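You operate a simulated robot arm through the tools that you are given. There is no shell and no other tool. Be economical: measure what you need, move in short steps, check, and stop when the job is done.

The job below is to be done with a simulated robot arm. You get a single attempt, and the scene is never put back.

TASK
Sand the rough patch off the beech board in the jig.
Fine: put the board and the sanding pad back. What is to be rubbed or washed off counts as gone when no trace of it is left.

The check looks at the end state, three seconds after you hand in, the way a careful person would. Anything else that was tipped, shoved, dropped, spilled or broken makes it a failure.

THE ROBOT
A 7-joint arm with a two-finger parallel gripper, fixed in place. Base frame: the origin is at the foot of the arm, x ahead of it, y to its left, z up; the work surface is at about z = 90. Lengths are in cm, angles in rad, forces in N, time in s.
With the tool pointing down near the work surface it reaches from about 30 to 68 cm from the base axis. Its first joint turns from -1.152 to 1.152 rad. Payload 1.57 kg.
Tool frame: the origin (TCP) lies between the finger pads and is the grasp point; the fingertips stand 3 cm ahead of it; z points along the fingers, y is the line along which they close. The gripper opens to 11 cm. The fingers are 2.4 cm wide and 1.2 cm thick; the gripper's body (4.8 by 11.2 cm) begins 7.8 cm behind the TCP.
Orientation is that of the tool frame in the base frame, as a unit quaternion [x, y, z, w]. With the fingers straight down and closing along the base's y, the tool's x points along the base's -x, its y along +y and its z along -z.

THE INTERFACE
- The arm moves only by the tool arm_command. Its argument "motion" is a list that holds one entry, the list of rows, each a list of 6 numbers: the shift along the tool's x, y, z in units of 200 mm (1.0 is 200 mm), then the turn, a rotation vector about the tool's x, y, z in units of 120 degrees (1.0 is 120 degrees). In form: [[[tx, ty, tz, wx, wy, wz], ...]]. A call has 1 to 10 rows; each row is the pose to reach, as a shift and turn from the pose commanded when the call began, along the tool's axes at that moment. "claw" is the closure in counts, from 0 (fully open) to 255 (shut), set as the call begins (left out, the last holds). A call with a number of a shift or a turn outside -1 to 1 is refused whole. Rows are played at 5 a second. More than 5 cm and 0.15 rad between two rows, or a gripper value outside its range, and nothing of the call is played. A pose out of reach is approached as far as the arm can. The call stops where the force on the tool passes 40 N (or 10 N more than at its start, if that is more) or the arm is blocked; 0.2 s more then pass. The fingers move at their own pace (about 10.8 cm/s each) and stop on an object; they squeeze with about 28 N. The grip force told is the motor's: it shows also when the fingers shut on nothing. Time passes only in rows, and 0.2 s behind the last, so rows that repeat a pose let the fingers close. It gives the time, the measured TCP pose, the force on the tool (base axes), the opening and the grip force at its end, in the units of the frame above (readings bear some noise), with the torque about the TCP (base axes, N m) and any sound that the robot's microphone picked up.
- Cameras (640 x 400 px; columns grow to the right, rows downward): "scene" is fixed at [16.32, -38.56, 141.42]; the picture's right is [0.81, -0.58, 0.00], its down [-0.28, -0.39, -0.88] and it looks along [0.51, 0.71, -0.48] (base axes); focal length 344 px, centre (320, 200). "wrist" rides on the gripper at [7, 1.6, -14.1] in the tool frame; the picture's right is [-0.23, 0.97, 0.00], its down [-0.86, -0.20, -0.48] and it looks along [-0.47, -0.11, 0.88] (tool axes); focal length 222 px, centre (320, 200). There is no depth. A picture from a camera that has moved, and an enlarged one, comes with that camera's place and axes in the base frame and with its lens.
- camera(camera): a new picture of that camera. It takes no simulated time.
- inspect(camera, box): a new picture of the part [left, top, right, bottom] of that camera's present view, enlarged. It takes no simulated time.
- finish_job(): hands the job in; it is judged then, once.

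Go step by step. Nothing tells you positions but the pictures and the camera data: compare them with the known pose of the tool, close in by small moves and look again before you grip or let go. The budget is 120 turns and 76 pictures, counting those below and the enlarged ones. Unless the task says otherwise, let go and move clear before handing in, and close with one line.

The tools are called after "Request:" as name(argument=value, ...) on one line, values as JSON. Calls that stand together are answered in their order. arm_command: Moves the arm, as the interface text tells. Its arguments: {"type":"object","properties":{"motion":{"type":"array"},"claw":{"type":"number"}},"required":["motion"]} The other tools are called the same way: camera (camera) takes a picture; inspect (camera, box) takes an enlarged picture of a part of a camera's view; finish_job () hands the job in.

At the start:

```text
time_s: 0.0
eef_pos: [39.97, 17.35, 119.17]
ee_rot: [0.0, 1.0, 0.001, 0.0]
force: [0.1, 0.5, -1.0]
torque: [-0.01, 0.02, 0.03]
opening: 11.02
grip_force: 0.2
```

scene: 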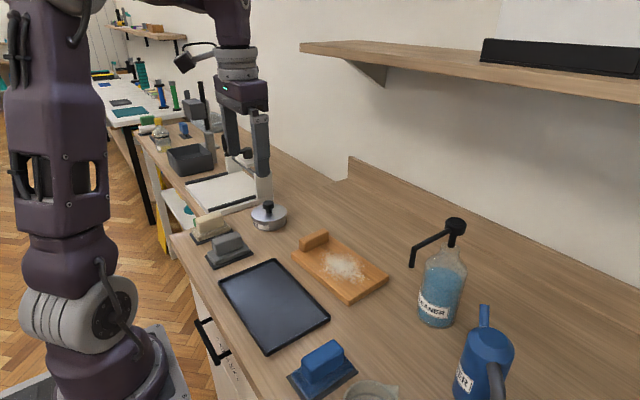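
wrist: 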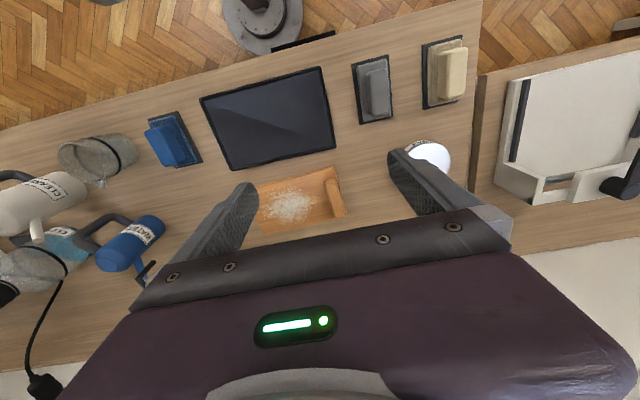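

I see a beech board with a whitish rough patch, and several pads (blue, grey, cream) near a dark tray. I'll enlarge the views to tell which is the sanding pad.

Request:
inspect(camera="scene", box=[180, 190, 400, 328])

Request:
inspect(camera="scene", box=[270, 220, 530, 400])

Request:
inspect(camera="wrist", box=[140, 20, 480, 240])

```text
2.90 times, centred on (290, 259) of scene
camera zoom: at [16.32, -38.56, 141.42], right [0.81, -0.58, 0.0], down [-0.28, -0.39, -0.88], along [0.51, 0.71, -0.48], focal length 998 px, centre (407, 29)
```

zoom: 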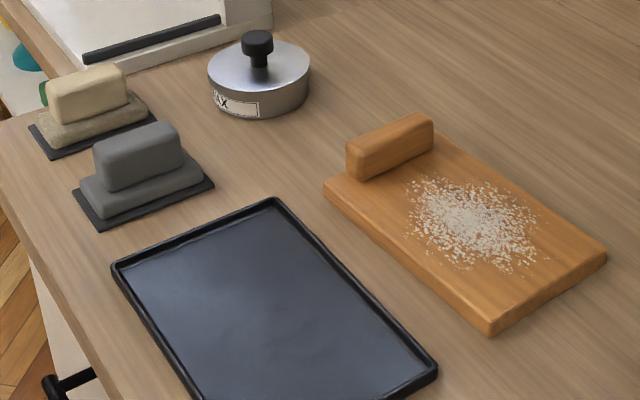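

```text
2.22 times, centred on (400, 310) of scene
camera zoom: at [16.32, -38.56, 141.42], right [0.81, -0.58, 0.0], down [-0.28, -0.39, -0.88], along [0.51, 0.71, -0.48], focal length 765 px, centre (142, -44)
```

zoom: 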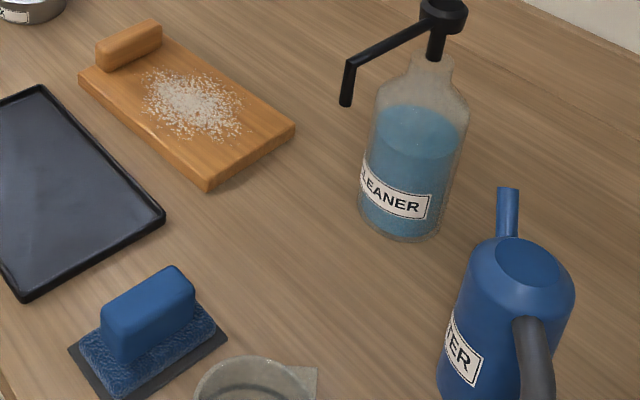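

```text
1.82 times, centred on (310, 130) of wrist
camera zoom: at [32.98, 18.76, 133.41], right [0.23, 0.97, 0.0], down [0.86, -0.2, 0.48], along [0.47, -0.11, -0.88], focal length 404 px, centre (338, 327)
```

zoom: 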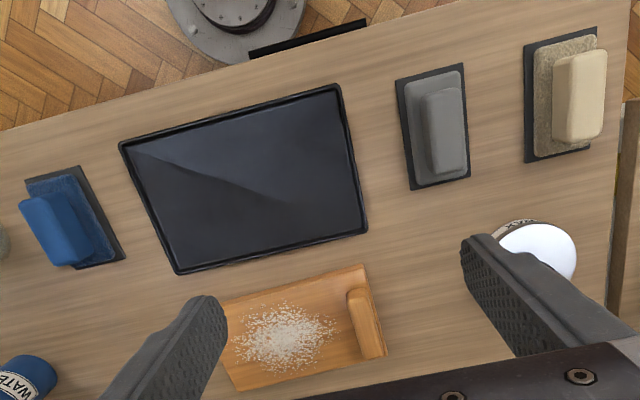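

The board isn't obviously in a jig, so I'll look at the white fixture and the pads more closely.

Request:
inspect(camera="scene", box=[170, 120, 300, 270])

Request:
inspect(camera="wrist", box=[380, 20, 640, 230])

Request:
inspect(camera="scene", box=[80, 0, 240, 220])

```text
2.67 times, centred on (235, 195) of scene
camera zoom: at [16.32, -38.56, 141.42], right [0.81, -0.58, 0.0], down [-0.28, -0.39, -0.88], along [0.51, 0.71, -0.48], focal length 918 px, centre (547, 213)
```

zoom: 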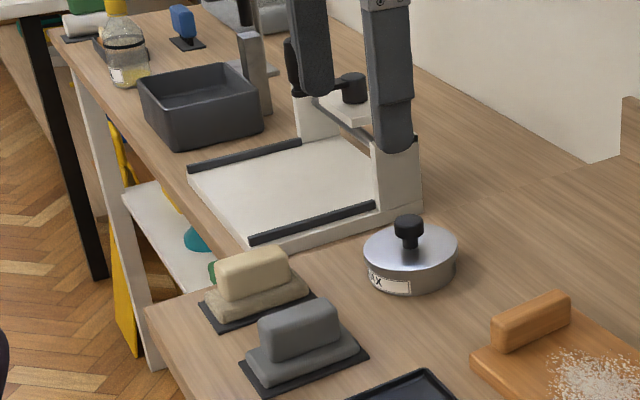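

```text
1.90 times, centred on (510, 125) of wrist
camera zoom: at [32.98, 18.76, 133.41], right [0.23, 0.97, 0.0], down [0.86, -0.2, 0.48], along [0.47, -0.11, -0.88], focal length 423 px, centre (-42, 343)
```

zoom: 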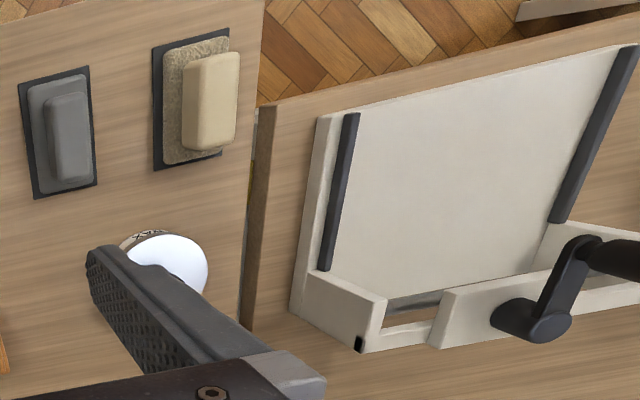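

```text
1.82 times, centred on (160, 110) of scene
camera zoom: at [16.32, -38.56, 141.42], right [0.81, -0.58, 0.0], down [-0.28, -0.39, -0.88], along [0.51, 0.71, -0.48], focal length 626 px, centre (611, 364)
```

zoom: 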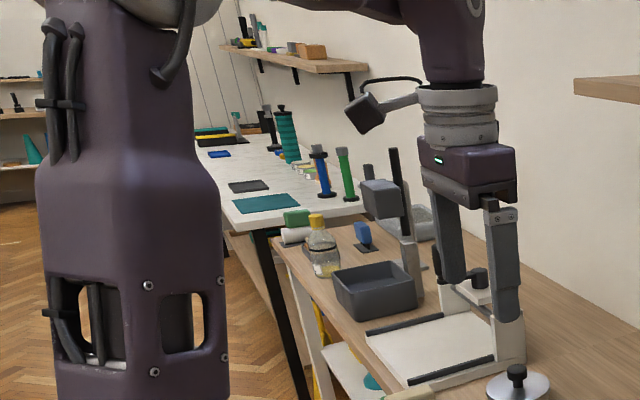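

The white fixture is out of reach (about 79 cm). The black rimmed tray (about 13 x 22 cm) fits the 10.5 x 19.5 cm board, so I take it to be the jig. I'll move closer to the pads to find out which one is the sanding pad.

Request:
arm_command(motion=[[[0.1, 0.15, 0.08, 0, 0, 0], [0.2, 0.3, 0.16, 0, 0, 0], [0.3, 0.45, 0.24, 0, 0, 0], [0.4, 0.6, 0.32, 0, 0, 0], [0.5, 0.75, 0.4, 0, 0, 0], [0.575, 0.88, 0.48, 0, 0, 0], [0.575, 0.88, 0.48, 0, 0, 0]]])

Request:
camera(camera="wrist")

```text
time_s: 1.6
eef_pos: [28.38, 35.0, 109.47]
ee_rot: [0.0, 1.0, 0.0, 0.0]
force: [-0.3, 0.4, 0.3]
torque: [0.0, -0.03, 0.01]
opening: 11.0
grip_force: 0.1
```

```text
67 pictures are left
camera wrist: at [21.45, 36.43, 123.75], right [0.23, 0.97, 0.0], down [0.86, -0.2, 0.48], along [0.47, -0.11, -0.88], focal length 222 px, centre (320, 200)
```

wrist: 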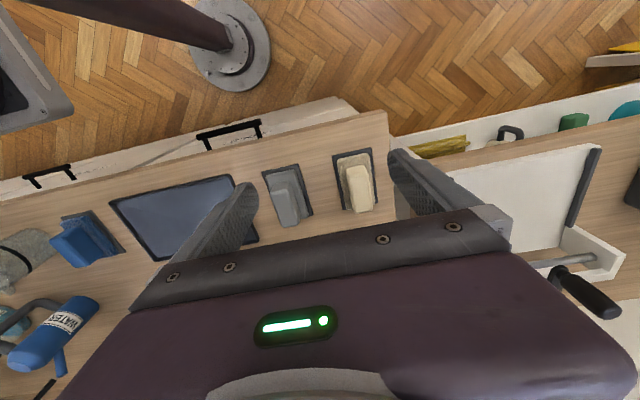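

Request:
inspect(camera="wrist", box=[250, 140, 390, 235])

Request:
inspect(camera="wrist", box=[0, 170, 250, 290])

Request:
inspect(camera="scene", box=[185, 200, 265, 275])

Request:
inspect(camera="scene", box=[280, 330, 400, 400])

```text
4.21 times, centred on (320, 188) of wrist
camera zoom: at [21.45, 36.43, 123.75], right [0.23, 0.97, 0.0], down [0.86, -0.2, 0.48], along [0.47, -0.11, -0.88], focal length 935 px, centre (320, 253)
```

zoom: 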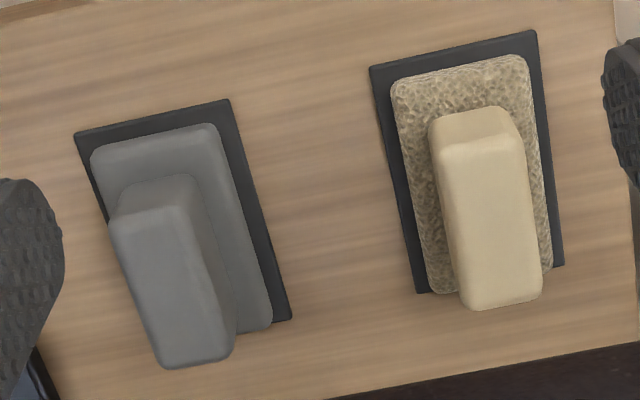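

```text
2.56 times, centred on (125, 230) of wrist
camera zoom: at [21.45, 36.43, 123.75], right [0.23, 0.97, 0.0], down [0.86, -0.2, 0.48], along [0.47, -0.11, -0.88], focal length 569 px, centre (819, 123)
```

zoom: 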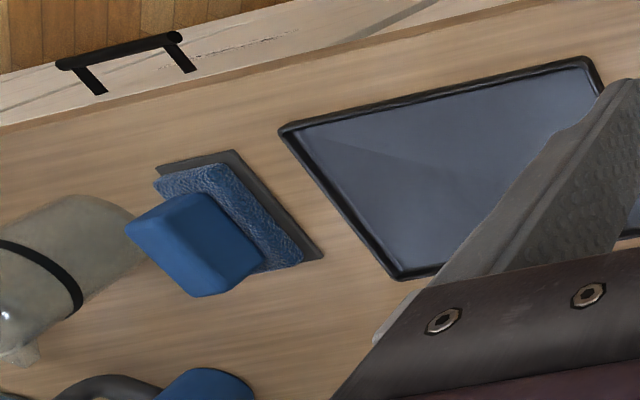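

```text
5.33 times, centred on (225, 238) of scene
camera zoom: at [16.32, -38.56, 141.42], right [0.81, -0.58, 0.0], down [-0.28, -0.39, -0.88], along [0.51, 0.71, -0.48], focal length 1836 px, centre (827, 0)
```

zoom: 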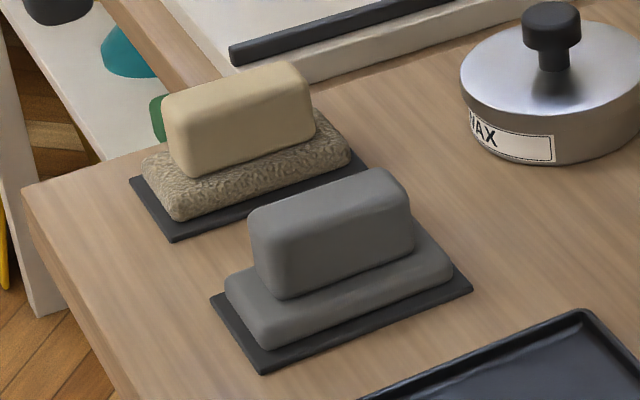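

```text
5.33 times, centred on (340, 365) of scene
camera zoom: at [16.32, -38.56, 141.42], right [0.81, -0.58, 0.0], down [-0.28, -0.39, -0.88], along [0.51, 0.71, -0.48], focal length 1836 px, centre (213, -680)
```

zoom: 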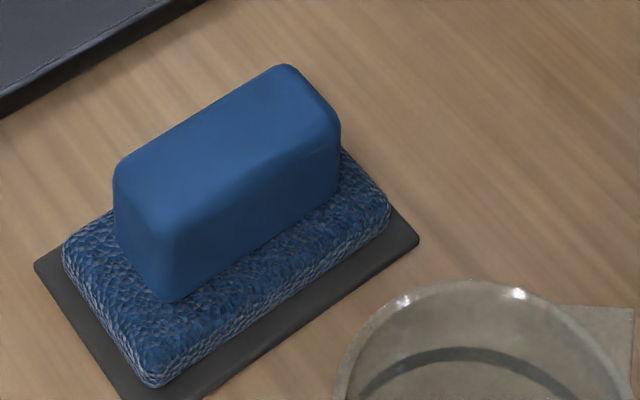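

Blue has the scouring texture (washing), cream is fleece next to the wax, so the smooth grey pad is the sanding pad. Next I go over the board's handle at about (54, 16.7) to line up.

Request:
arm_command(motion=[[[-0.183, -0.131, 0, 0, 0, 0], [-0.366, -0.262, 0, 0, 0, 0], [-0.549, -0.393, 0, 0, 0, 0], [-0.732, -0.524, 0, 0, 0, 0], [-0.915, -0.655, 0, 0, 0, 0]]])

Request:
arm_command(motion=[[[-0.183, -0.131, 0.1, 0, 0, 0], [-0.366, -0.262, 0.2, 0, 0, 0], [-0.366, -0.262, 0.2, 0, 0, 0]]])

Request:
camera(camera="wrist")

Request:
inspect(camera="scene", box=[260, 170, 420, 310])

```text
time_s: 2.8
eef_pos: [46.95, 21.84, 109.55]
ee_rot: [0.0, 1.0, -0.001, 0.001]
force: [-0.1, 0.5, 0.4]
torque: [-0.01, 0.0, -0.02]
opening: 10.98
grip_force: 0.0
```

```text
time_s: 3.6
eef_pos: [53.79, 16.36, 105.73]
ee_rot: [0.0, 1.0, 0.001, 0.0]
force: [0.0, -0.4, -1.2]
torque: [-0.01, 0.01, -0.02]
opening: 11.0
grip_force: 0.1
```

```text
62 pictures are left
camera wrist: at [46.94, 17.94, 119.96], right [0.23, 0.97, 0.0], down [0.86, -0.2, 0.48], along [0.47, -0.11, -0.88], focal length 222 px, centre (320, 200)
```

wrist: 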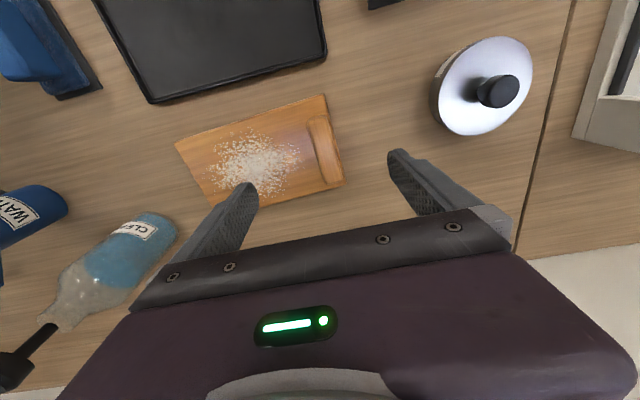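

```text
2.86 times, centred on (340, 240) of scene
camera zoom: at [16.32, -38.56, 141.42], right [0.81, -0.58, 0.0], down [-0.28, -0.39, -0.88], along [0.51, 0.71, -0.48], focal length 984 px, centre (263, 86)
```

zoom: 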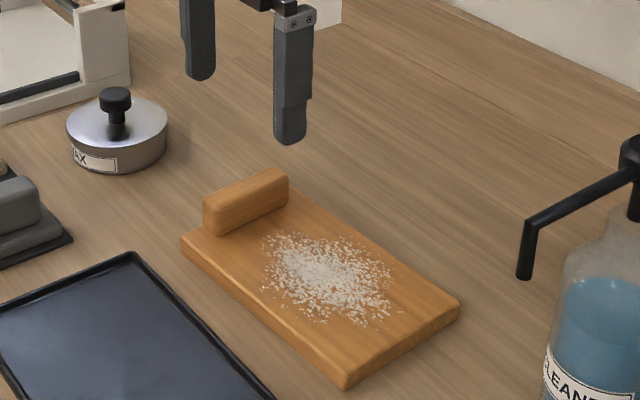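

I'll enlarge the wrist view of the board and the tray for exact corners.

Request:
inspect(camera="wrist", box=[160, 80, 360, 220])

```text
2.86 times, centred on (260, 150) of wrist
camera zoom: at [46.94, 17.94, 119.96], right [0.23, 0.97, 0.0], down [0.86, -0.2, 0.48], along [0.47, -0.11, -0.88], focal length 635 px, centre (491, 343)
```

zoom: 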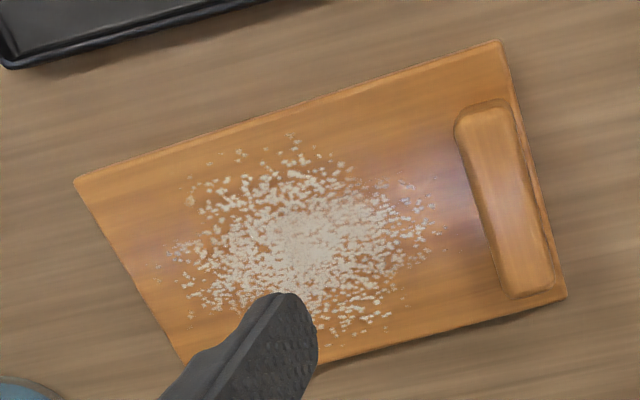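

The handle top centre is near (54.25, 16.85) and its top at about z 94.4; the board is yawed about 0.055 rad. I'll come down part way and check.

Request:
arm_command(motion=[[[-0.012, 0.012, 0.2, 0, 0, -0.013], [-0.023, 0.0245, 0.39, 0, 0, -0.026], [-0.023, 0.0245, 0.39, 0, 0, -0.026]]], claw=80)

Request:
camera(camera="wrist")

Request:
inspect(camera="scene", box=[260, 170, 420, 310])

```text
time_s: 4.4
eef_pos: [54.35, 17.11, 98.07]
ee_rot: [-0.027, 1.0, 0.0, 0.0]
force: [0.4, -0.2, -1.3]
torque: [0.01, 0.02, -0.03]
opening: 7.56
grip_force: 0.0
```

```text
59 pictures are left
camera wrist: at [47.3, 18.24, 112.27], right [0.17, 0.98, 0.0], down [0.86, -0.15, 0.48], along [0.47, -0.08, -0.88], focal length 222 px, centre (320, 200)
```

wrist: 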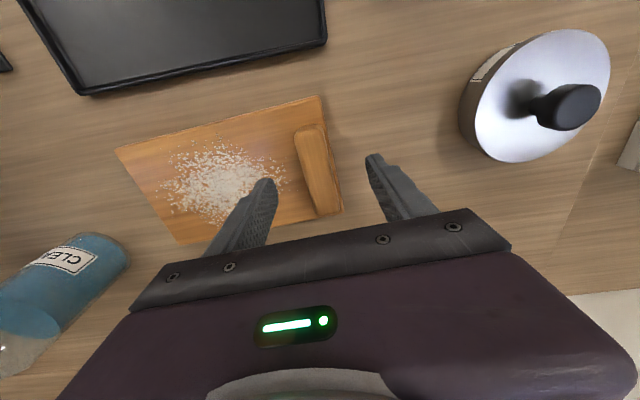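

```text
2.86 times, centred on (340, 240) of scene
camera zoom: at [16.32, -38.56, 141.42], right [0.81, -0.58, 0.0], down [-0.28, -0.39, -0.88], along [0.51, 0.71, -0.48], focal length 984 px, centre (263, 86)
```

zoom: 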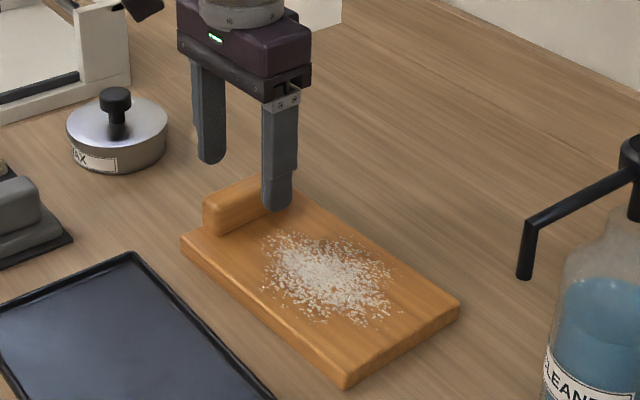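

Aligned within a few mm. I'll go down to the grasp height and then close.

Request:
arm_command(motion=[[[0.01, -0.005, 0.08, 0, 0, 0], [0.02, -0.005, 0.145, 0, 0, 0], [0.02, -0.005, 0.145, 0, 0, 0]]])

Request:
arm_command(motion=[[[0, 0, 0, 0, 0, 0], [0, 0, 0, 0, 0, 0], [0, 0, 0, 0, 0, 0], [0, 0, 0, 0, 0, 0]]], claw=255)

Request:
inspect(camera="scene", box=[260, 170, 420, 310])

```text
time_s: 5.2
eef_pos: [53.98, 16.98, 95.14]
ee_rot: [-0.027, 1.0, -0.001, 0.0]
force: [-0.1, 0.3, -0.1]
torque: [-0.01, 0.0, 0.01]
opening: 7.54
grip_force: 0.0
```

```text
time_s: 6.2
eef_pos: [54.06, 16.97, 95.06]
ee_rot: [-0.027, 1.0, 0.0, 0.0]
force: [0.2, 0.6, 0.0]
torque: [0.04, -0.03, 0.09]
opening: 2.38
grip_force: 28.2
```

```text
2.86 times, centred on (340, 240) of scene
camera zoom: at [16.32, -38.56, 141.42], right [0.81, -0.58, 0.0], down [-0.28, -0.39, -0.88], along [0.51, 0.71, -0.48], focal length 984 px, centre (263, 86)
```

zoom: 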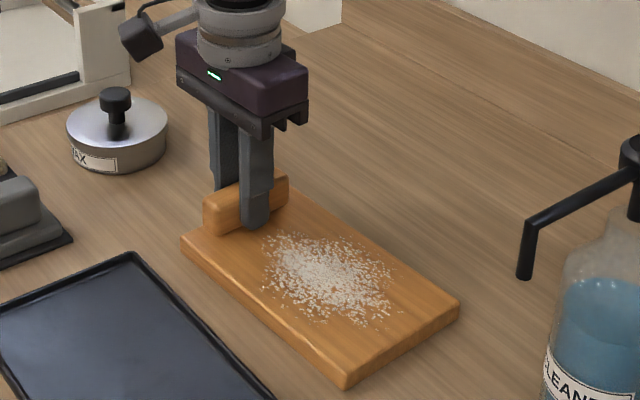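

Gripped (2.4 cm, 28 N). I'll lift straight up a little and check for tilt.

Request:
arm_command(motion=[[[0, 0, -0.05, 0, 0, 0], [0, 0, -0.15, 0, 0, 0], [0, 0, -0.3, 0, 0, 0], [0, 0, -0.3, 0, 0, 0]]])

Request:
camera(camera="scene")

Request:
camera(camera="wrist")

```text
time_s: 7.2
eef_pos: [53.89, 17.01, 101.09]
ee_rot: [-0.027, 1.0, 0.0, -0.001]
force: [-0.1, -1.8, -0.4]
torque: [-0.04, 0.02, 0.02]
opening: 0.0
grip_force: 21.4
```

```text
56 pictures are left
```

scene: 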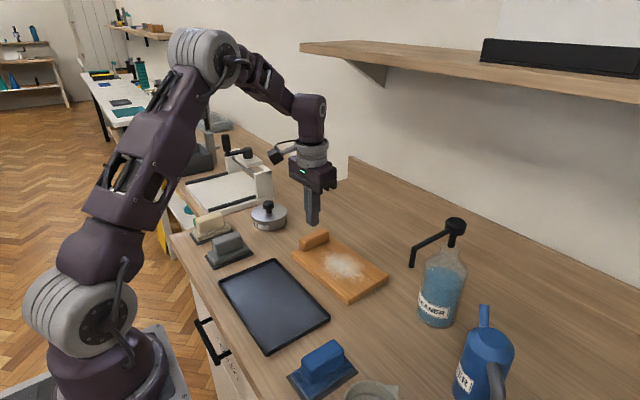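

```text
55 pictures are left
camera wrist: at [46.98, 18.02, 115.24], right [0.17, 0.98, 0.0], down [0.86, -0.15, 0.48], along [0.47, -0.08, -0.88], focal length 222 px, centre (320, 200)
```

wrist: 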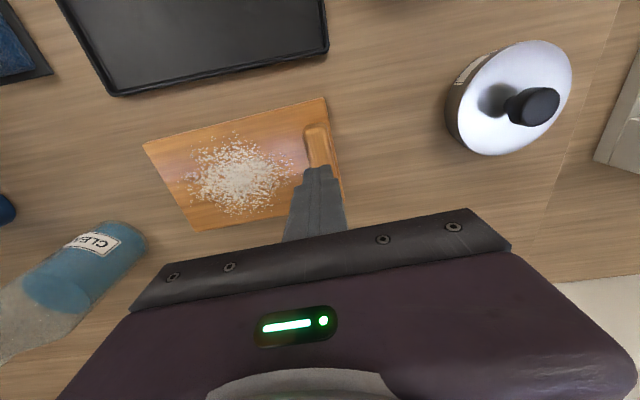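

The handle slipped out and the board stayed put. I'll regrip a little lower and lift in tiny steps while reading the force, to see whether it's heavy, slippery or fixed.

Request:
arm_command(motion=[[[0, 0, 0, 0, 0, 0], [0, 0, 0, 0, 0, 0], [0, 0, 0.15, 0, 0, 0], [0, 0, 0.25, 0, 0, 0], [0, 0, 0.3, 0, 0, 0], [0, 0, 0.31, 0, 0, 0], [0, 0, 0.32, 0, 0, 0]]], claw=140)

Request:
inspect(camera="scene", box=[270, 180, 370, 270])

```text
time_s: 8.9
eef_pos: [54.06, 16.85, 94.86]
ee_rot: [-0.027, 1.0, -0.001, 0.0]
force: [-4.2, -0.8, 11.6]
torque: [-0.34, 0.13, -0.2]
opening: 5.04
grip_force: 0.3
stopped in row 7: the force on the tool passed its limit at 44 N (the readings are from after the stop); the commanded pose is now the measured one
```

```text
4.44 times, centred on (320, 225) of scene
camera zoom: at [16.29, -38.57, 141.42], right [0.81, -0.58, 0.0], down [-0.28, -0.39, -0.88], along [0.51, 0.71, -0.48], focal length 1530 px, centre (320, 89)
```

zoom: 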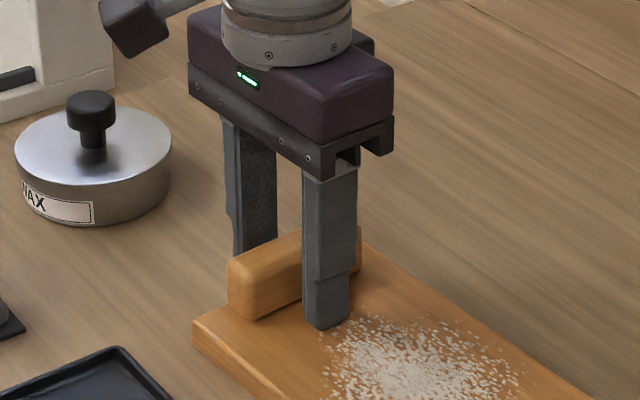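

The fingertips are now touching the board top (about z 91.85). I'll back off 1 mm, grip, and lift in 1–3 mm steps.

Request:
arm_command(motion=[[[0, 0, -0.007, 0, 0, 0], [0, 0, -0.007, 0, 0, 0]]])

Request:
arm_command(motion=[[[0, 0, 0, 0, 0, 0], [0, 0, 0, 0, 0, 0], [0, 0, 0, 0, 0, 0], [0, 0, 0, 0, 0, 0]]], claw=255)

Request:
arm_command(motion=[[[0, 0, -0.005, 0, 0, 0], [0, 0, -0.01, 0, 0, 0]]])

Request:
arm_command(motion=[[[0, 0, -0.005, 0, 0, 0], [0, 0, -0.01, 0, 0, 0]]])

Request:
inspect(camera="scene", box=[270, 180, 410, 310])

```text
time_s: 9.5
eef_pos: [54.0, 16.91, 94.9]
ee_rot: [-0.027, 1.0, 0.001, 0.0]
force: [-0.4, -0.4, 0.0]
torque: [0.01, 0.03, 0.02]
opening: 4.98
grip_force: 0.0
```

```text
time_s: 10.5
eef_pos: [54.18, 16.95, 94.95]
ee_rot: [-0.027, 1.0, 0.0, 0.0]
force: [-1.3, 1.4, 1.8]
torque: [0.08, 0.0, 0.02]
opening: 2.37
grip_force: 28.4
```

```text
time_s: 11.1
eef_pos: [54.03, 16.82, 95.05]
ee_rot: [-0.027, 1.0, -0.001, 0.0]
force: [-0.3, 0.8, 1.0]
torque: [0.21, 0.02, 0.0]
opening: 2.37
grip_force: 28.0
```

```text
time_s: 11.7
eef_pos: [54.0, 16.7, 95.14]
ee_rot: [-0.026, 1.0, 0.0, 0.0]
force: [0.0, -0.4, -2.6]
torque: [0.19, 0.01, 0.02]
opening: 2.35
grip_force: 28.1
```

```text
3.08 times, centred on (340, 245) of scene
camera zoom: at [16.32, -38.56, 141.42], right [0.81, -0.58, 0.0], down [-0.28, -0.39, -0.88], along [0.51, 0.71, -0.48], focal length 1059 px, centre (258, 62)
```

zoom: 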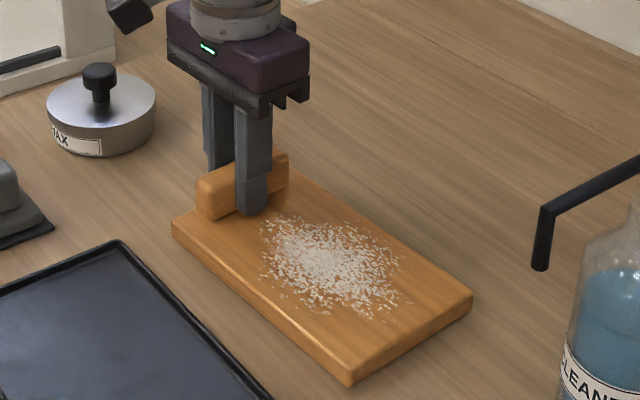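

There's load now (about 2.6 N, 0.2 N·m), which fits a board starting to lift. I'll continue slowly.

Request:
arm_command(motion=[[[0, 0, -0.01, 0, 0, 0], [0, 0, -0.02, 0, 0, 0], [0, 0, -0.03, 0, 0, 0], [0, 0, -0.03, 0, 0, 0]]])

Request:
inspect(camera="scene", box=[270, 180, 410, 310])

```text
time_s: 12.7
eef_pos: [54.05, 16.8, 95.93]
ee_rot: [-0.028, 1.0, 0.0, 0.001]
force: [-0.5, 0.3, -2.6]
torque: [0.24, 0.02, 0.01]
opening: 2.37
grip_force: 27.8
```

```text
3.08 times, centred on (340, 245) of scene
camera zoom: at [16.32, -38.56, 141.42], right [0.81, -0.58, 0.0], down [-0.28, -0.39, -0.88], along [0.51, 0.71, -0.48], focal length 1059 px, centre (258, 62)
```

zoom: 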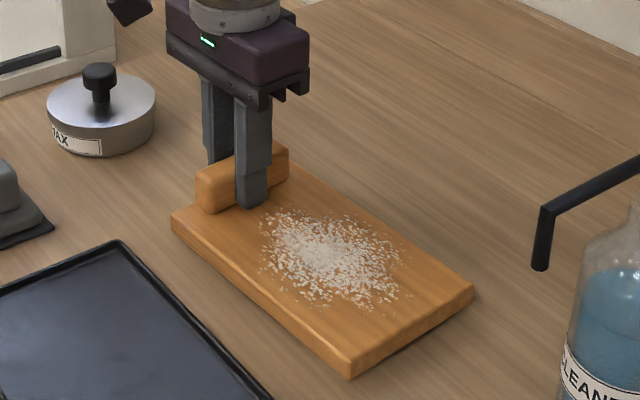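

It lifts; the earlier loss was from lifting too fast. I'll keep lifting slowly.

Request:
arm_command(motion=[[[0, 0, -0.02, 0, 0, 0], [0, 0, -0.04, 0, 0, 0], [0, 0, -0.06, 0, 0, 0], [0, 0, -0.08, 0, 0, 0], [0, 0, -0.1, 0, 0, 0], [0, 0, -0.115, 0, 0, 0], [0, 0, -0.115, 0, 0, 0]]])

Request:
inspect(camera="scene", box=[270, 180, 410, 310])

```text
time_s: 14.3
eef_pos: [53.93, 16.72, 98.1]
ee_rot: [-0.027, 1.0, -0.001, 0.001]
force: [0.6, 0.9, -3.0]
torque: [0.21, -0.01, -0.01]
opening: 2.36
grip_force: 28.3
```

```text
3.08 times, centred on (340, 245) of scene
camera zoom: at [16.32, -38.56, 141.42], right [0.81, -0.58, 0.0], down [-0.28, -0.39, -0.88], along [0.51, 0.71, -0.48], focal length 1059 px, centre (258, 62)
```

zoom: 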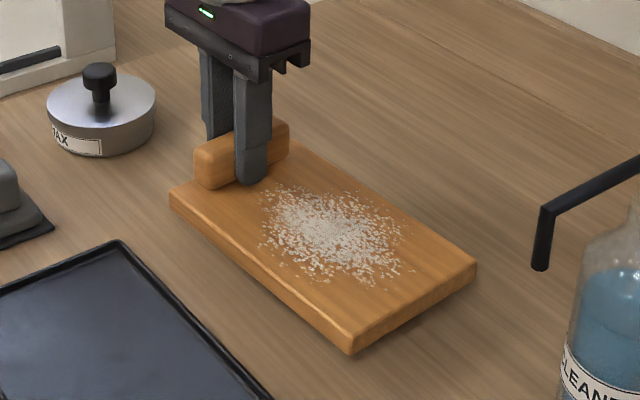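

Held level, about 3 cm clear. I'll carry it slowly toward the tray, turning to the tray's yaw.

Request:
arm_command(motion=[[[0.015, 0.001, 0, 0, 0, 0], [0.05, 0.004, 0, 0, 0, 0], [0.1, 0.007, 0, 0, 0, 0], [0.155, 0.011, 0, 0, 0, 0], [0.21, 0.015, 0, 0, 0, 0.006], [0.265, 0.019, 0, 0, 0, 0.012], [0.315, 0.023, 0, 0, 0, 0.018], [0.36, 0.026, 0, 0, 0, 0.024], [0.39, 0.028, 0, 0, 0, 0.026], [0.4, 0.029, 0, 0, 0, 0.026]]])

Request:
inspect(camera="scene", box=[210, 180, 410, 330])

```text
time_s: 16.5
eef_pos: [46.13, 16.92, 98.16]
ee_rot: [-0.001, 1.0, 0.0, 0.0]
force: [-0.3, -0.7, -3.7]
torque: [0.19, 0.01, -0.03]
opening: 2.36
grip_force: 28.1
```

```text
2.67 times, centred on (310, 255) of scene
camera zoom: at [16.32, -38.56, 141.42], right [0.81, -0.58, 0.0], down [-0.28, -0.39, -0.88], along [0.51, 0.71, -0.48], focal length 918 px, centre (347, 53)
```

zoom: 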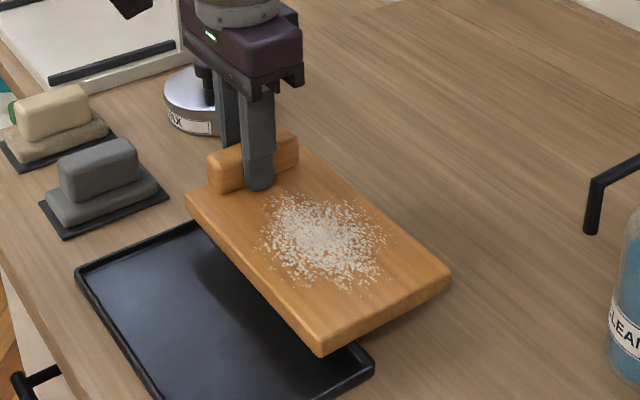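

Stable. I'll carry it the remaining 8.3 cm and view it from both cameras.

Request:
arm_command(motion=[[[0.015, 0, 0, 0, 0, 0], [0.05, 0, 0, 0, 0, 0], [0.1, 0, 0, 0, 0, 0], [0.16, 0, 0, 0, 0, 0], [0.22, 0, 0, 0, 0, 0], [0.28, 0, 0, 0, 0, 0], [0.335, 0, 0, 0, 0, 0], [0.38, 0, 0, 0, 0, 0], [0.41, 0, 0, 0, 0, 0], [0.415, 0, 0, 0, 0, 0]]])

Request:
camera(camera="wrist")

Request:
inspect(camera="scene", box=[200, 200, 380, 360])

```text
time_s: 18.7
eef_pos: [37.66, 16.89, 98.21]
ee_rot: [0.0, 1.0, 0.0, 0.0]
force: [0.2, 0.2, -2.4]
torque: [0.26, 0.07, 0.0]
opening: 2.37
grip_force: 27.9
```

```text
49 pictures are left
camera wrist: at [30.78, 18.5, 112.37], right [0.23, 0.97, 0.0], down [0.86, -0.2, 0.48], along [0.47, -0.11, -0.88], focal length 222 px, centre (320, 200)
```

wrist: 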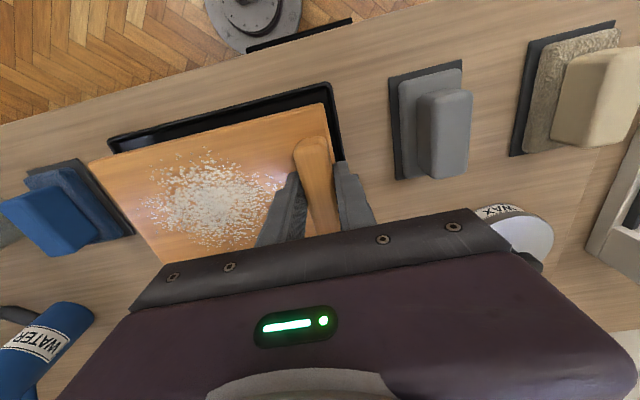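

```text
2.50 times, centred on (290, 280) of scene
camera zoom: at [16.32, -38.56, 141.42], right [0.81, -0.58, 0.0], down [-0.28, -0.39, -0.88], along [0.51, 0.71, -0.48], focal length 861 px, centre (395, 0)
```

zoom: 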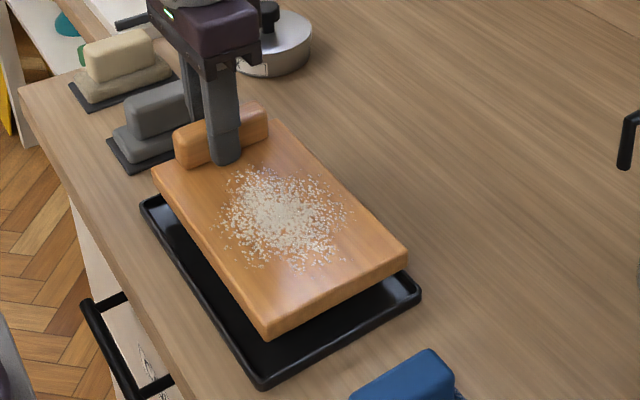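

The board (x 32.4–44.4, y −1.2–18.5) is nearly centred over the tray (x 31.2–45, y −2.4–19.2). I'll shift it −0.3 in x and −0.2 in y, and lower slowly.

Request:
arm_command(motion=[[[0.007, -0.005, 0, 0, 0, 0], [0.015, -0.01, 0, 0, 0, 0], [0.015, -0.01, 0.02, 0, 0, 0], [0.015, -0.01, 0.04, 0, 0, 0], [0.015, -0.01, 0.06, 0, 0, 0], [0.015, -0.01, 0.08, 0, 0, 0], [0.015, -0.01, 0.1, 0, 0, 0], [0.015, -0.01, 0.11, 0, 0, 0], [0.015, -0.01, 0.12, 0, 0, 0]]])

Request:
camera(camera="wrist")

Request:
inspect(camera="scene", box=[200, 200, 380, 360])

```text
time_s: 20.7
eef_pos: [37.49, 16.94, 95.77]
ee_rot: [-0.001, 1.0, 0.0, 0.0]
force: [0.4, 0.1, -2.9]
torque: [0.25, 0.01, 0.01]
opening: 2.36
grip_force: 28.3
```

```text
47 pictures are left
camera wrist: at [30.6, 18.39, 109.94], right [0.23, 0.97, 0.0], down [0.86, -0.2, 0.48], along [0.47, -0.11, -0.88], focal length 222 px, centre (320, 200)
```

wrist: 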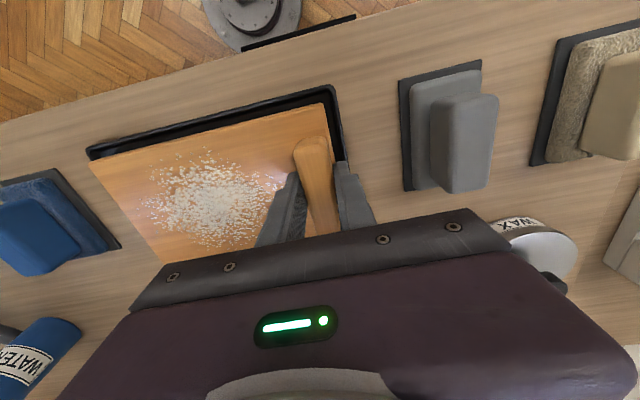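

```text
2.50 times, centred on (290, 280) of scene
camera zoom: at [16.32, -38.56, 141.42], right [0.81, -0.58, 0.0], down [-0.28, -0.39, -0.88], along [0.51, 0.71, -0.48], focal length 861 px, centre (395, 0)
```

zoom: 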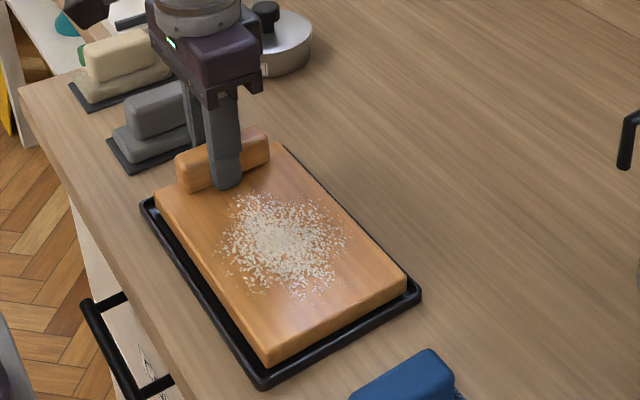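

Centred with about 0.6 cm to spare on each side. I'll lower the last bit in 1 mm steps.

Request:
arm_command(motion=[[[0, 0, 0.005, 0, 0, 0], [0, 0, 0.01, 0, 0, 0], [0, 0, 0.015, 0, 0, 0]]])

Request:
arm_command(motion=[[[0, 0, 0.005, 0, 0, 0], [0, 0, 0.01, 0, 0, 0], [0, 0, 0.01, 0, 0, 0]]])

```text
time_s: 21.5
eef_pos: [37.49, 16.83, 95.36]
ee_rot: [0.0, 1.0, 0.0, 0.0]
force: [0.5, -0.7, -3.0]
torque: [0.21, 0.01, 0.01]
opening: 2.35
grip_force: 28.4
```

```text
time_s: 22.3
eef_pos: [37.58, 16.81, 95.32]
ee_rot: [0.0, 1.0, 0.0, 0.001]
force: [-0.3, -4.0, 24.1]
torque: [-0.1, -0.05, 0.03]
opening: 2.38
grip_force: 28.0
```

Contact: the board is seated. I'll ease off, open a little and rise.

Request:
arm_command(motion=[[[0, 0, -0.007, 0, 0, 0], [0, 0, -0.007, 0, 0, 0]]])

Request:
arm_command(motion=[[[0, 0, 0, 0, 0, 0], [0, 0, 0, 0, 0, 0], [0, 0, 0, 0, 0, 0], [0, 0, -0.1, 0, 0, 0], [0, 0, -0.3, 0, 0, 0], [0, 0, -0.5, 0, 0, 0], [0, 0, -0.5, 0, 0, 0]]], claw=140)

Request:
camera(camera="wrist")

Request:
inspect(camera="scene", box=[200, 200, 380, 360])

```text
time_s: 22.9
eef_pos: [37.4, 16.73, 95.32]
ee_rot: [0.0, 1.0, -0.001, 0.0]
force: [0.4, -0.9, -3.0]
torque: [0.25, 0.02, -0.02]
opening: 2.35
grip_force: 28.4
```

```text
time_s: 24.5
eef_pos: [37.53, 16.7, 105.34]
ee_rot: [0.0, 1.0, 0.0, 0.001]
force: [1.2, -1.4, -0.7]
torque: [0.02, -0.01, 0.0]
opening: 4.95
grip_force: 0.0
```

```text
45 pictures are left
camera wrist: at [30.58, 18.17, 119.47], right [0.23, 0.97, 0.0], down [0.85, -0.2, 0.48], along [0.47, -0.11, -0.88], focal length 222 px, centre (320, 200)
```

wrist: 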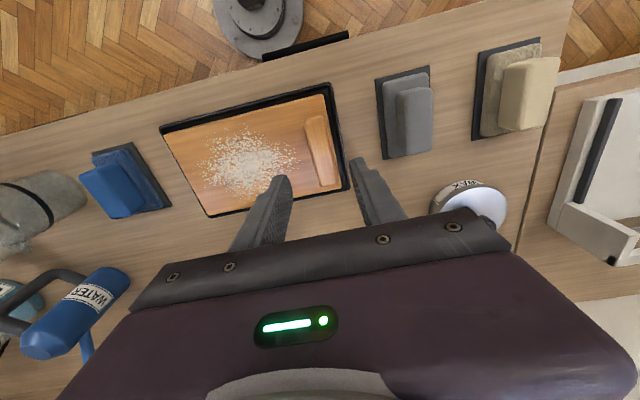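

```text
2.50 times, centred on (290, 280) of scene
camera zoom: at [16.32, -38.56, 141.42], right [0.81, -0.58, 0.0], down [-0.28, -0.39, -0.88], along [0.51, 0.71, -0.48], focal length 861 px, centre (395, 0)
```

zoom: 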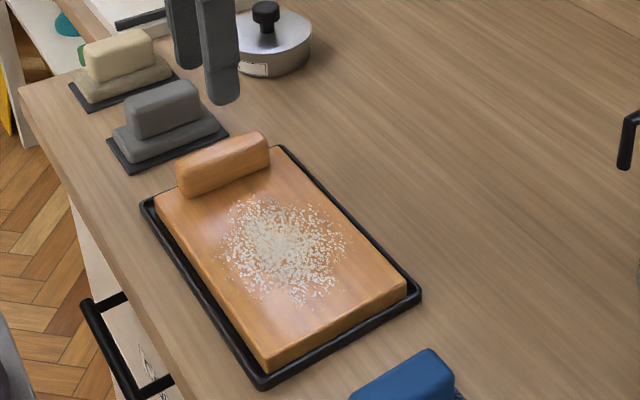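

The board is in the jig. Next I move above the grey pad at about (37, 27.2) and look.

Request:
arm_command(motion=[[[0.01, 0.2, 0.0, 0, 0, 0], [0.02, 0.4, 0.1, 0, 0, 0], [0.025, 0.525, 0.2, 0, 0, 0], [0.025, 0.525, 0.3, 0, 0, 0], [0.025, 0.525, 0.3, 0, 0, 0]]])

Request:
inspect(camera="wrist", box=[220, 80, 420, 220])

Request:
inspect(camera="scene", box=[185, 180, 285, 275])

```text
time_s: 25.7
eef_pos: [36.8, 27.18, 99.27]
ee_rot: [0.0, 1.0, 0.0, 0.0]
force: [-0.2, -0.3, -1.1]
torque: [0.01, -0.04, 0.02]
opening: 4.97
grip_force: 0.0
```

```text
2.86 times, centred on (320, 150) of wrist
camera zoom: at [30.05, 28.71, 113.48], right [0.23, 0.97, 0.0], down [0.86, -0.2, 0.48], along [0.47, -0.11, -0.88], focal length 635 px, centre (320, 343)
```

zoom: 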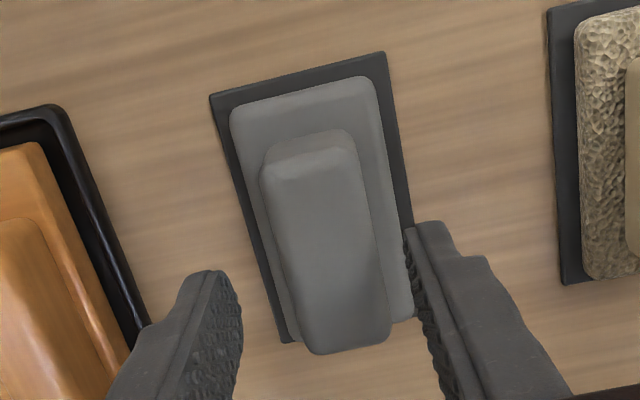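

```text
4.21 times, centred on (235, 228) of scene
camera zoom: at [16.32, -38.56, 141.42], right [0.81, -0.58, 0.0], down [-0.28, -0.39, -0.88], along [0.51, 0.71, -0.48], focal length 1450 px, centre (678, 84)
```

zoom: 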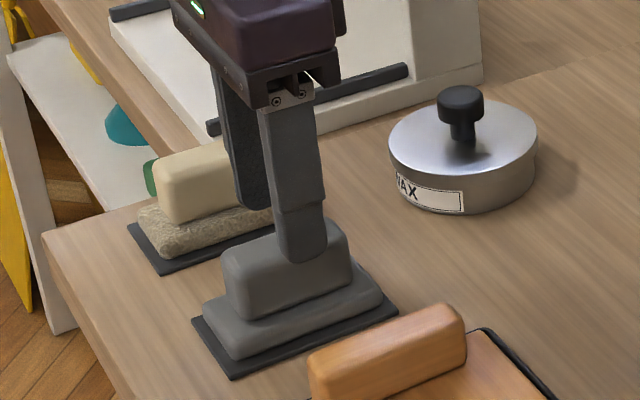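

The pad handle is centred near (37.0, 27.35) with yaw about 0. I'll lower to TCP z ≈ 95.3 and check before gripping.

Request:
arm_command(motion=[[[-0.01, 0.007, 0.05, 0, 0, 0], [-0.01, 0.007, 0.12, 0, 0, 0], [-0.01, 0.007, 0.17, 0, 0, 0], [-0.01, 0.007, 0.198, 0, 0, 0], [-0.01, 0.007, 0.198, 0, 0, 0]]])

Request:
inspect(camera="scene", box=[185, 180, 285, 275])

```text
time_s: 26.9
eef_pos: [37.24, 27.4, 95.36]
ee_rot: [0.001, 1.0, 0.0, 0.001]
force: [-0.9, -0.3, 0.6]
torque: [-0.02, -0.01, 0.02]
opening: 4.97
grip_force: 0.0
```

```text
4.21 times, centred on (235, 228) of scene
camera zoom: at [16.32, -38.56, 141.42], right [0.81, -0.58, 0.0], down [-0.28, -0.39, -0.88], along [0.51, 0.71, -0.48], focal length 1450 px, centre (678, 84)
```

zoom: 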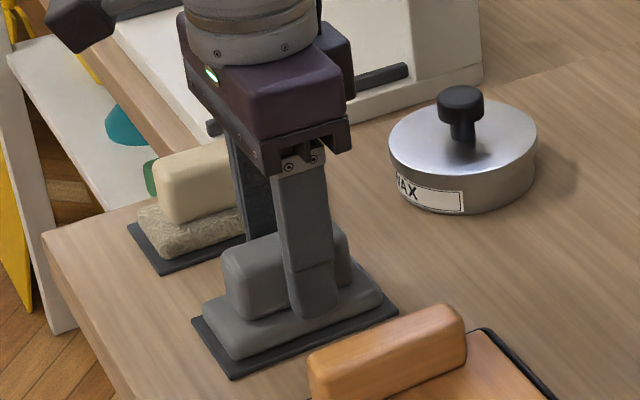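

The fingers straddle the handle just above the pad base. I'll close and lift slowly.

Request:
arm_command(motion=[[[0, 0, 0, 0, 0, 0], [0, 0, 0, 0, 0, 0], [0, 0, 0, 0, 0, 0], [0, 0, 0, 0, 0, 0]]], claw=255)

Request:
arm_command(motion=[[[0, 0, -0.005, 0, 0, 0], [0, 0, -0.015, 0, 0, 0], [0, 0, -0.03, 0, 0, 0], [0, 0, -0.05, 0, 0, 0], [0, 0, -0.07, 0, 0, 0], [0, 0, -0.1, 0, 0, 0], [0, 0, -0.13, 0, 0, 0], [0, 0, -0.16, 0, 0, 0], [0, 0, -0.19, 0, 0, 0], [0, 0, -0.2, 0, 0, 0]]])

Request:
inspect(camera="scene", box=[185, 180, 345, 300])

Request:
camera(camera="wrist")

```text
time_s: 27.9
eef_pos: [37.24, 27.45, 95.43]
ee_rot: [0.0, 1.0, 0.0, 0.0]
force: [0.4, -0.8, 0.8]
torque: [-0.02, -0.02, -0.02]
opening: 2.9
grip_force: 27.5
```

```text
time_s: 30.1
eef_pos: [37.11, 27.37, 99.44]
ee_rot: [0.0, 1.0, -0.001, 0.0]
force: [-0.1, 1.0, -0.2]
torque: [0.0, -0.01, 0.0]
opening: 2.89
grip_force: 28.4
```

```text
3.33 times, centred on (265, 240) of scene
camera zoom: at [16.32, -38.56, 141.42], right [0.81, -0.58, 0.0], down [-0.28, -0.39, -0.88], along [0.51, 0.71, -0.48], focal length 1148 px, centre (503, 67)
```

zoom: 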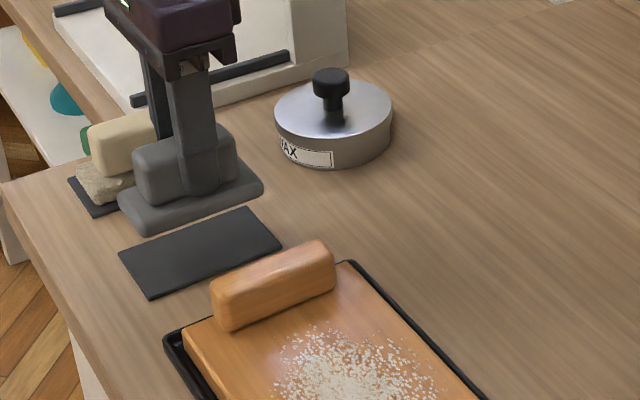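

```text
39 pictures are left
camera wrist: at [30.19, 28.9, 113.65], right [0.23, 0.97, 0.0], down [0.86, -0.2, 0.48], along [0.47, -0.11, -0.88], focal length 222 px, centre (320, 200)
```

wrist: 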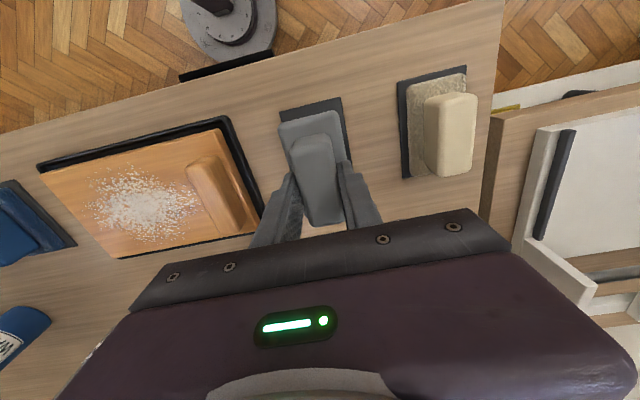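

The pad is held firmly and is light. I'll raise it to clear the board's handle and carry it over the patch (about x 33.5–42.5, y 0.5–13.5).

Request:
arm_command(motion=[[[0, 0, -0.08, 0, 0, 0], [-0.005, 0, -0.18, 0, 0, 0], [-0.01, -0.1, -0.2, 0, 0, 0], [-0.02, -0.22, -0.2, 0, 0, 0], [-0.03, -0.34, -0.2, 0, 0, 0], [-0.04, -0.46, -0.2, 0, 0, 0], [-0.045, -0.58, -0.2, 0, 0, 0], [-0.045, -0.7, -0.2, 0, 0, 0], [-0.045, -0.8, -0.2, 0, 0, 0], [-0.045, -0.8, -0.2, 0, 0, 0]]])

Request:
arm_command(motion=[[[0, -0.08, 0, 0, 0, 0], [0, -0.16, 0.05, 0, 0, 0], [0, -0.22, 0.12, 0, 0, 0], [0, -0.22, 0.2, 0, 0, 0], [0, -0.22, 0.25, 0, 0, 0], [0, -0.22, 0.25, 0, 0, 0]]])

Request:
camera(camera="wrist")

Request:
inspect(camera="scene", box=[200, 190, 380, 360])

```text
time_s: 32.3
eef_pos: [38.02, 11.46, 103.39]
ee_rot: [0.0, 1.0, 0.0, 0.001]
force: [0.2, 0.0, -0.8]
torque: [-0.01, -0.04, -0.02]
opening: 2.88
grip_force: 27.7
```

```text
time_s: 33.7
eef_pos: [38.07, 7.01, 98.49]
ee_rot: [0.0, 1.0, 0.0, 0.0]
force: [0.4, 0.1, -1.1]
torque: [-0.03, -0.02, -0.01]
opening: 2.87
grip_force: 28.2
```

```text
38 pictures are left
camera wrist: at [31.12, 8.54, 112.73], right [0.23, 0.97, 0.0], down [0.86, -0.2, 0.48], along [0.47, -0.11, -0.88], focal length 222 px, centre (320, 200)
```

wrist: 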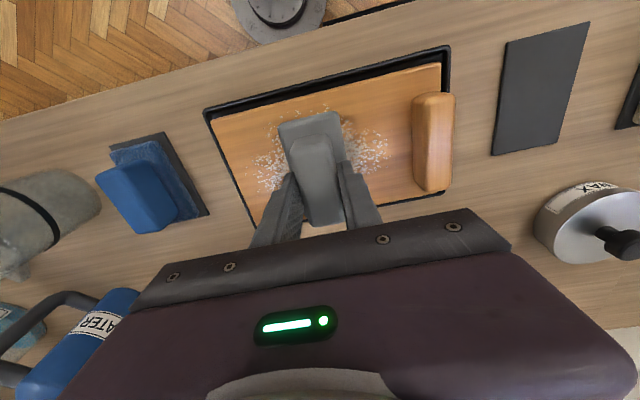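

```text
2.35 times, centred on (290, 275) of scene
camera zoom: at [16.32, -38.56, 141.42], right [0.81, -0.58, 0.0], down [-0.28, -0.39, -0.88], along [0.51, 0.71, -0.48], focal length 810 px, centre (391, 24)
```

zoom: 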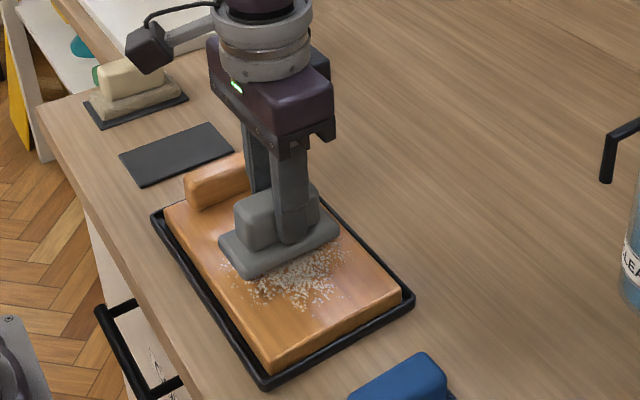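

Pad is above the patch. I'll lower in small steps to find contact.

Request:
arm_command(motion=[[[0, 0, 0.02, 0, 0, 0], [0, 0, 0.035, 0, 0, 0], [0, 0, 0.045, 0, 0, 0], [0, 0, 0.05, 0, 0, 0]]])

Request:
arm_command(motion=[[[0, 0, 0.004, 0, 0, 0], [0, 0, 0.008, 0, 0, 0]]])

Request:
arm_command(motion=[[[0, 0, 0.003, 0, 0, 0], [0, 0, 0.005, 0, 0, 0]]])

```text
time_s: 34.7
eef_pos: [38.19, 7.04, 97.44]
ee_rot: [0.0, 1.0, 0.0, 0.0]
force: [-0.8, -0.4, -0.1]
torque: [-0.03, -0.01, -0.02]
opening: 2.89
grip_force: 27.9
```

```text
time_s: 35.3
eef_pos: [38.14, 6.88, 97.23]
ee_rot: [0.0, 1.0, 0.0, 0.0]
force: [-0.1, -0.4, -0.5]
torque: [0.01, -0.03, 0.0]
opening: 2.92
grip_force: 28.3
```

```text
time_s: 35.9
eef_pos: [38.15, 7.03, 97.23]
ee_rot: [0.0, 1.0, 0.001, 0.0]
force: [-1.0, 0.6, 4.0]
torque: [0.09, 0.04, 0.01]
opening: 2.93
grip_force: 28.2
```

Light contact (4 N) at z 97.2. I'll press slightly more and make a first set of strokes along y.

Request:
arm_command(motion=[[[0, 0, 0.002, 0, 0, 0], [0, -0.06, 0.002, 0, 0, 0], [0, -0.13, 0.002, 0, 0, 0], [0, -0.2, 0.002, 0, 0, 0], [0, -0.25, 0.002, 0, 0, 0], [0, -0.18, 0.002, 0, 0, 0], [0, -0.1, 0.002, 0, 0, 0], [0, -0.02, 0.002, 0, 0, 0], [0, 0.06, 0.002, 0, 0, 0], [0, 0.14, 0.002, 0, 0, 0]]])

Request:
inspect(camera="scene", box=[200, 190, 380, 360])

```text
time_s: 38.1
eef_pos: [38.08, 9.61, 97.16]
ee_rot: [0.001, 1.0, -0.001, 0.0]
force: [1.3, -21.8, 29.0]
torque: [-0.68, -0.18, -0.05]
opening: 2.9
grip_force: 28.2
```

```text
2.35 times, centred on (290, 275) of scene
camera zoom: at [16.28, -38.64, 141.4], right [0.81, -0.58, 0.0], down [-0.28, -0.39, -0.88], along [0.51, 0.71, -0.48], focal length 810 px, centre (391, 24)
```

zoom: 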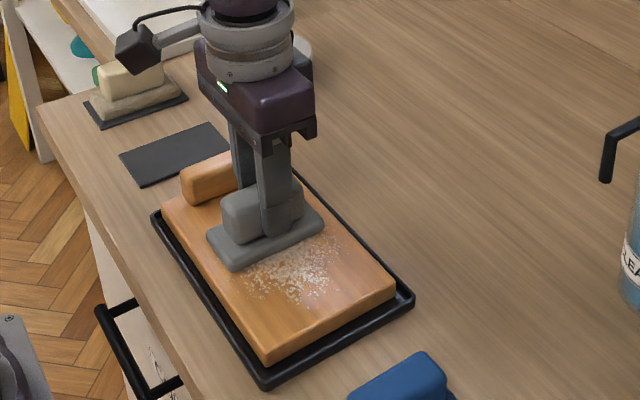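

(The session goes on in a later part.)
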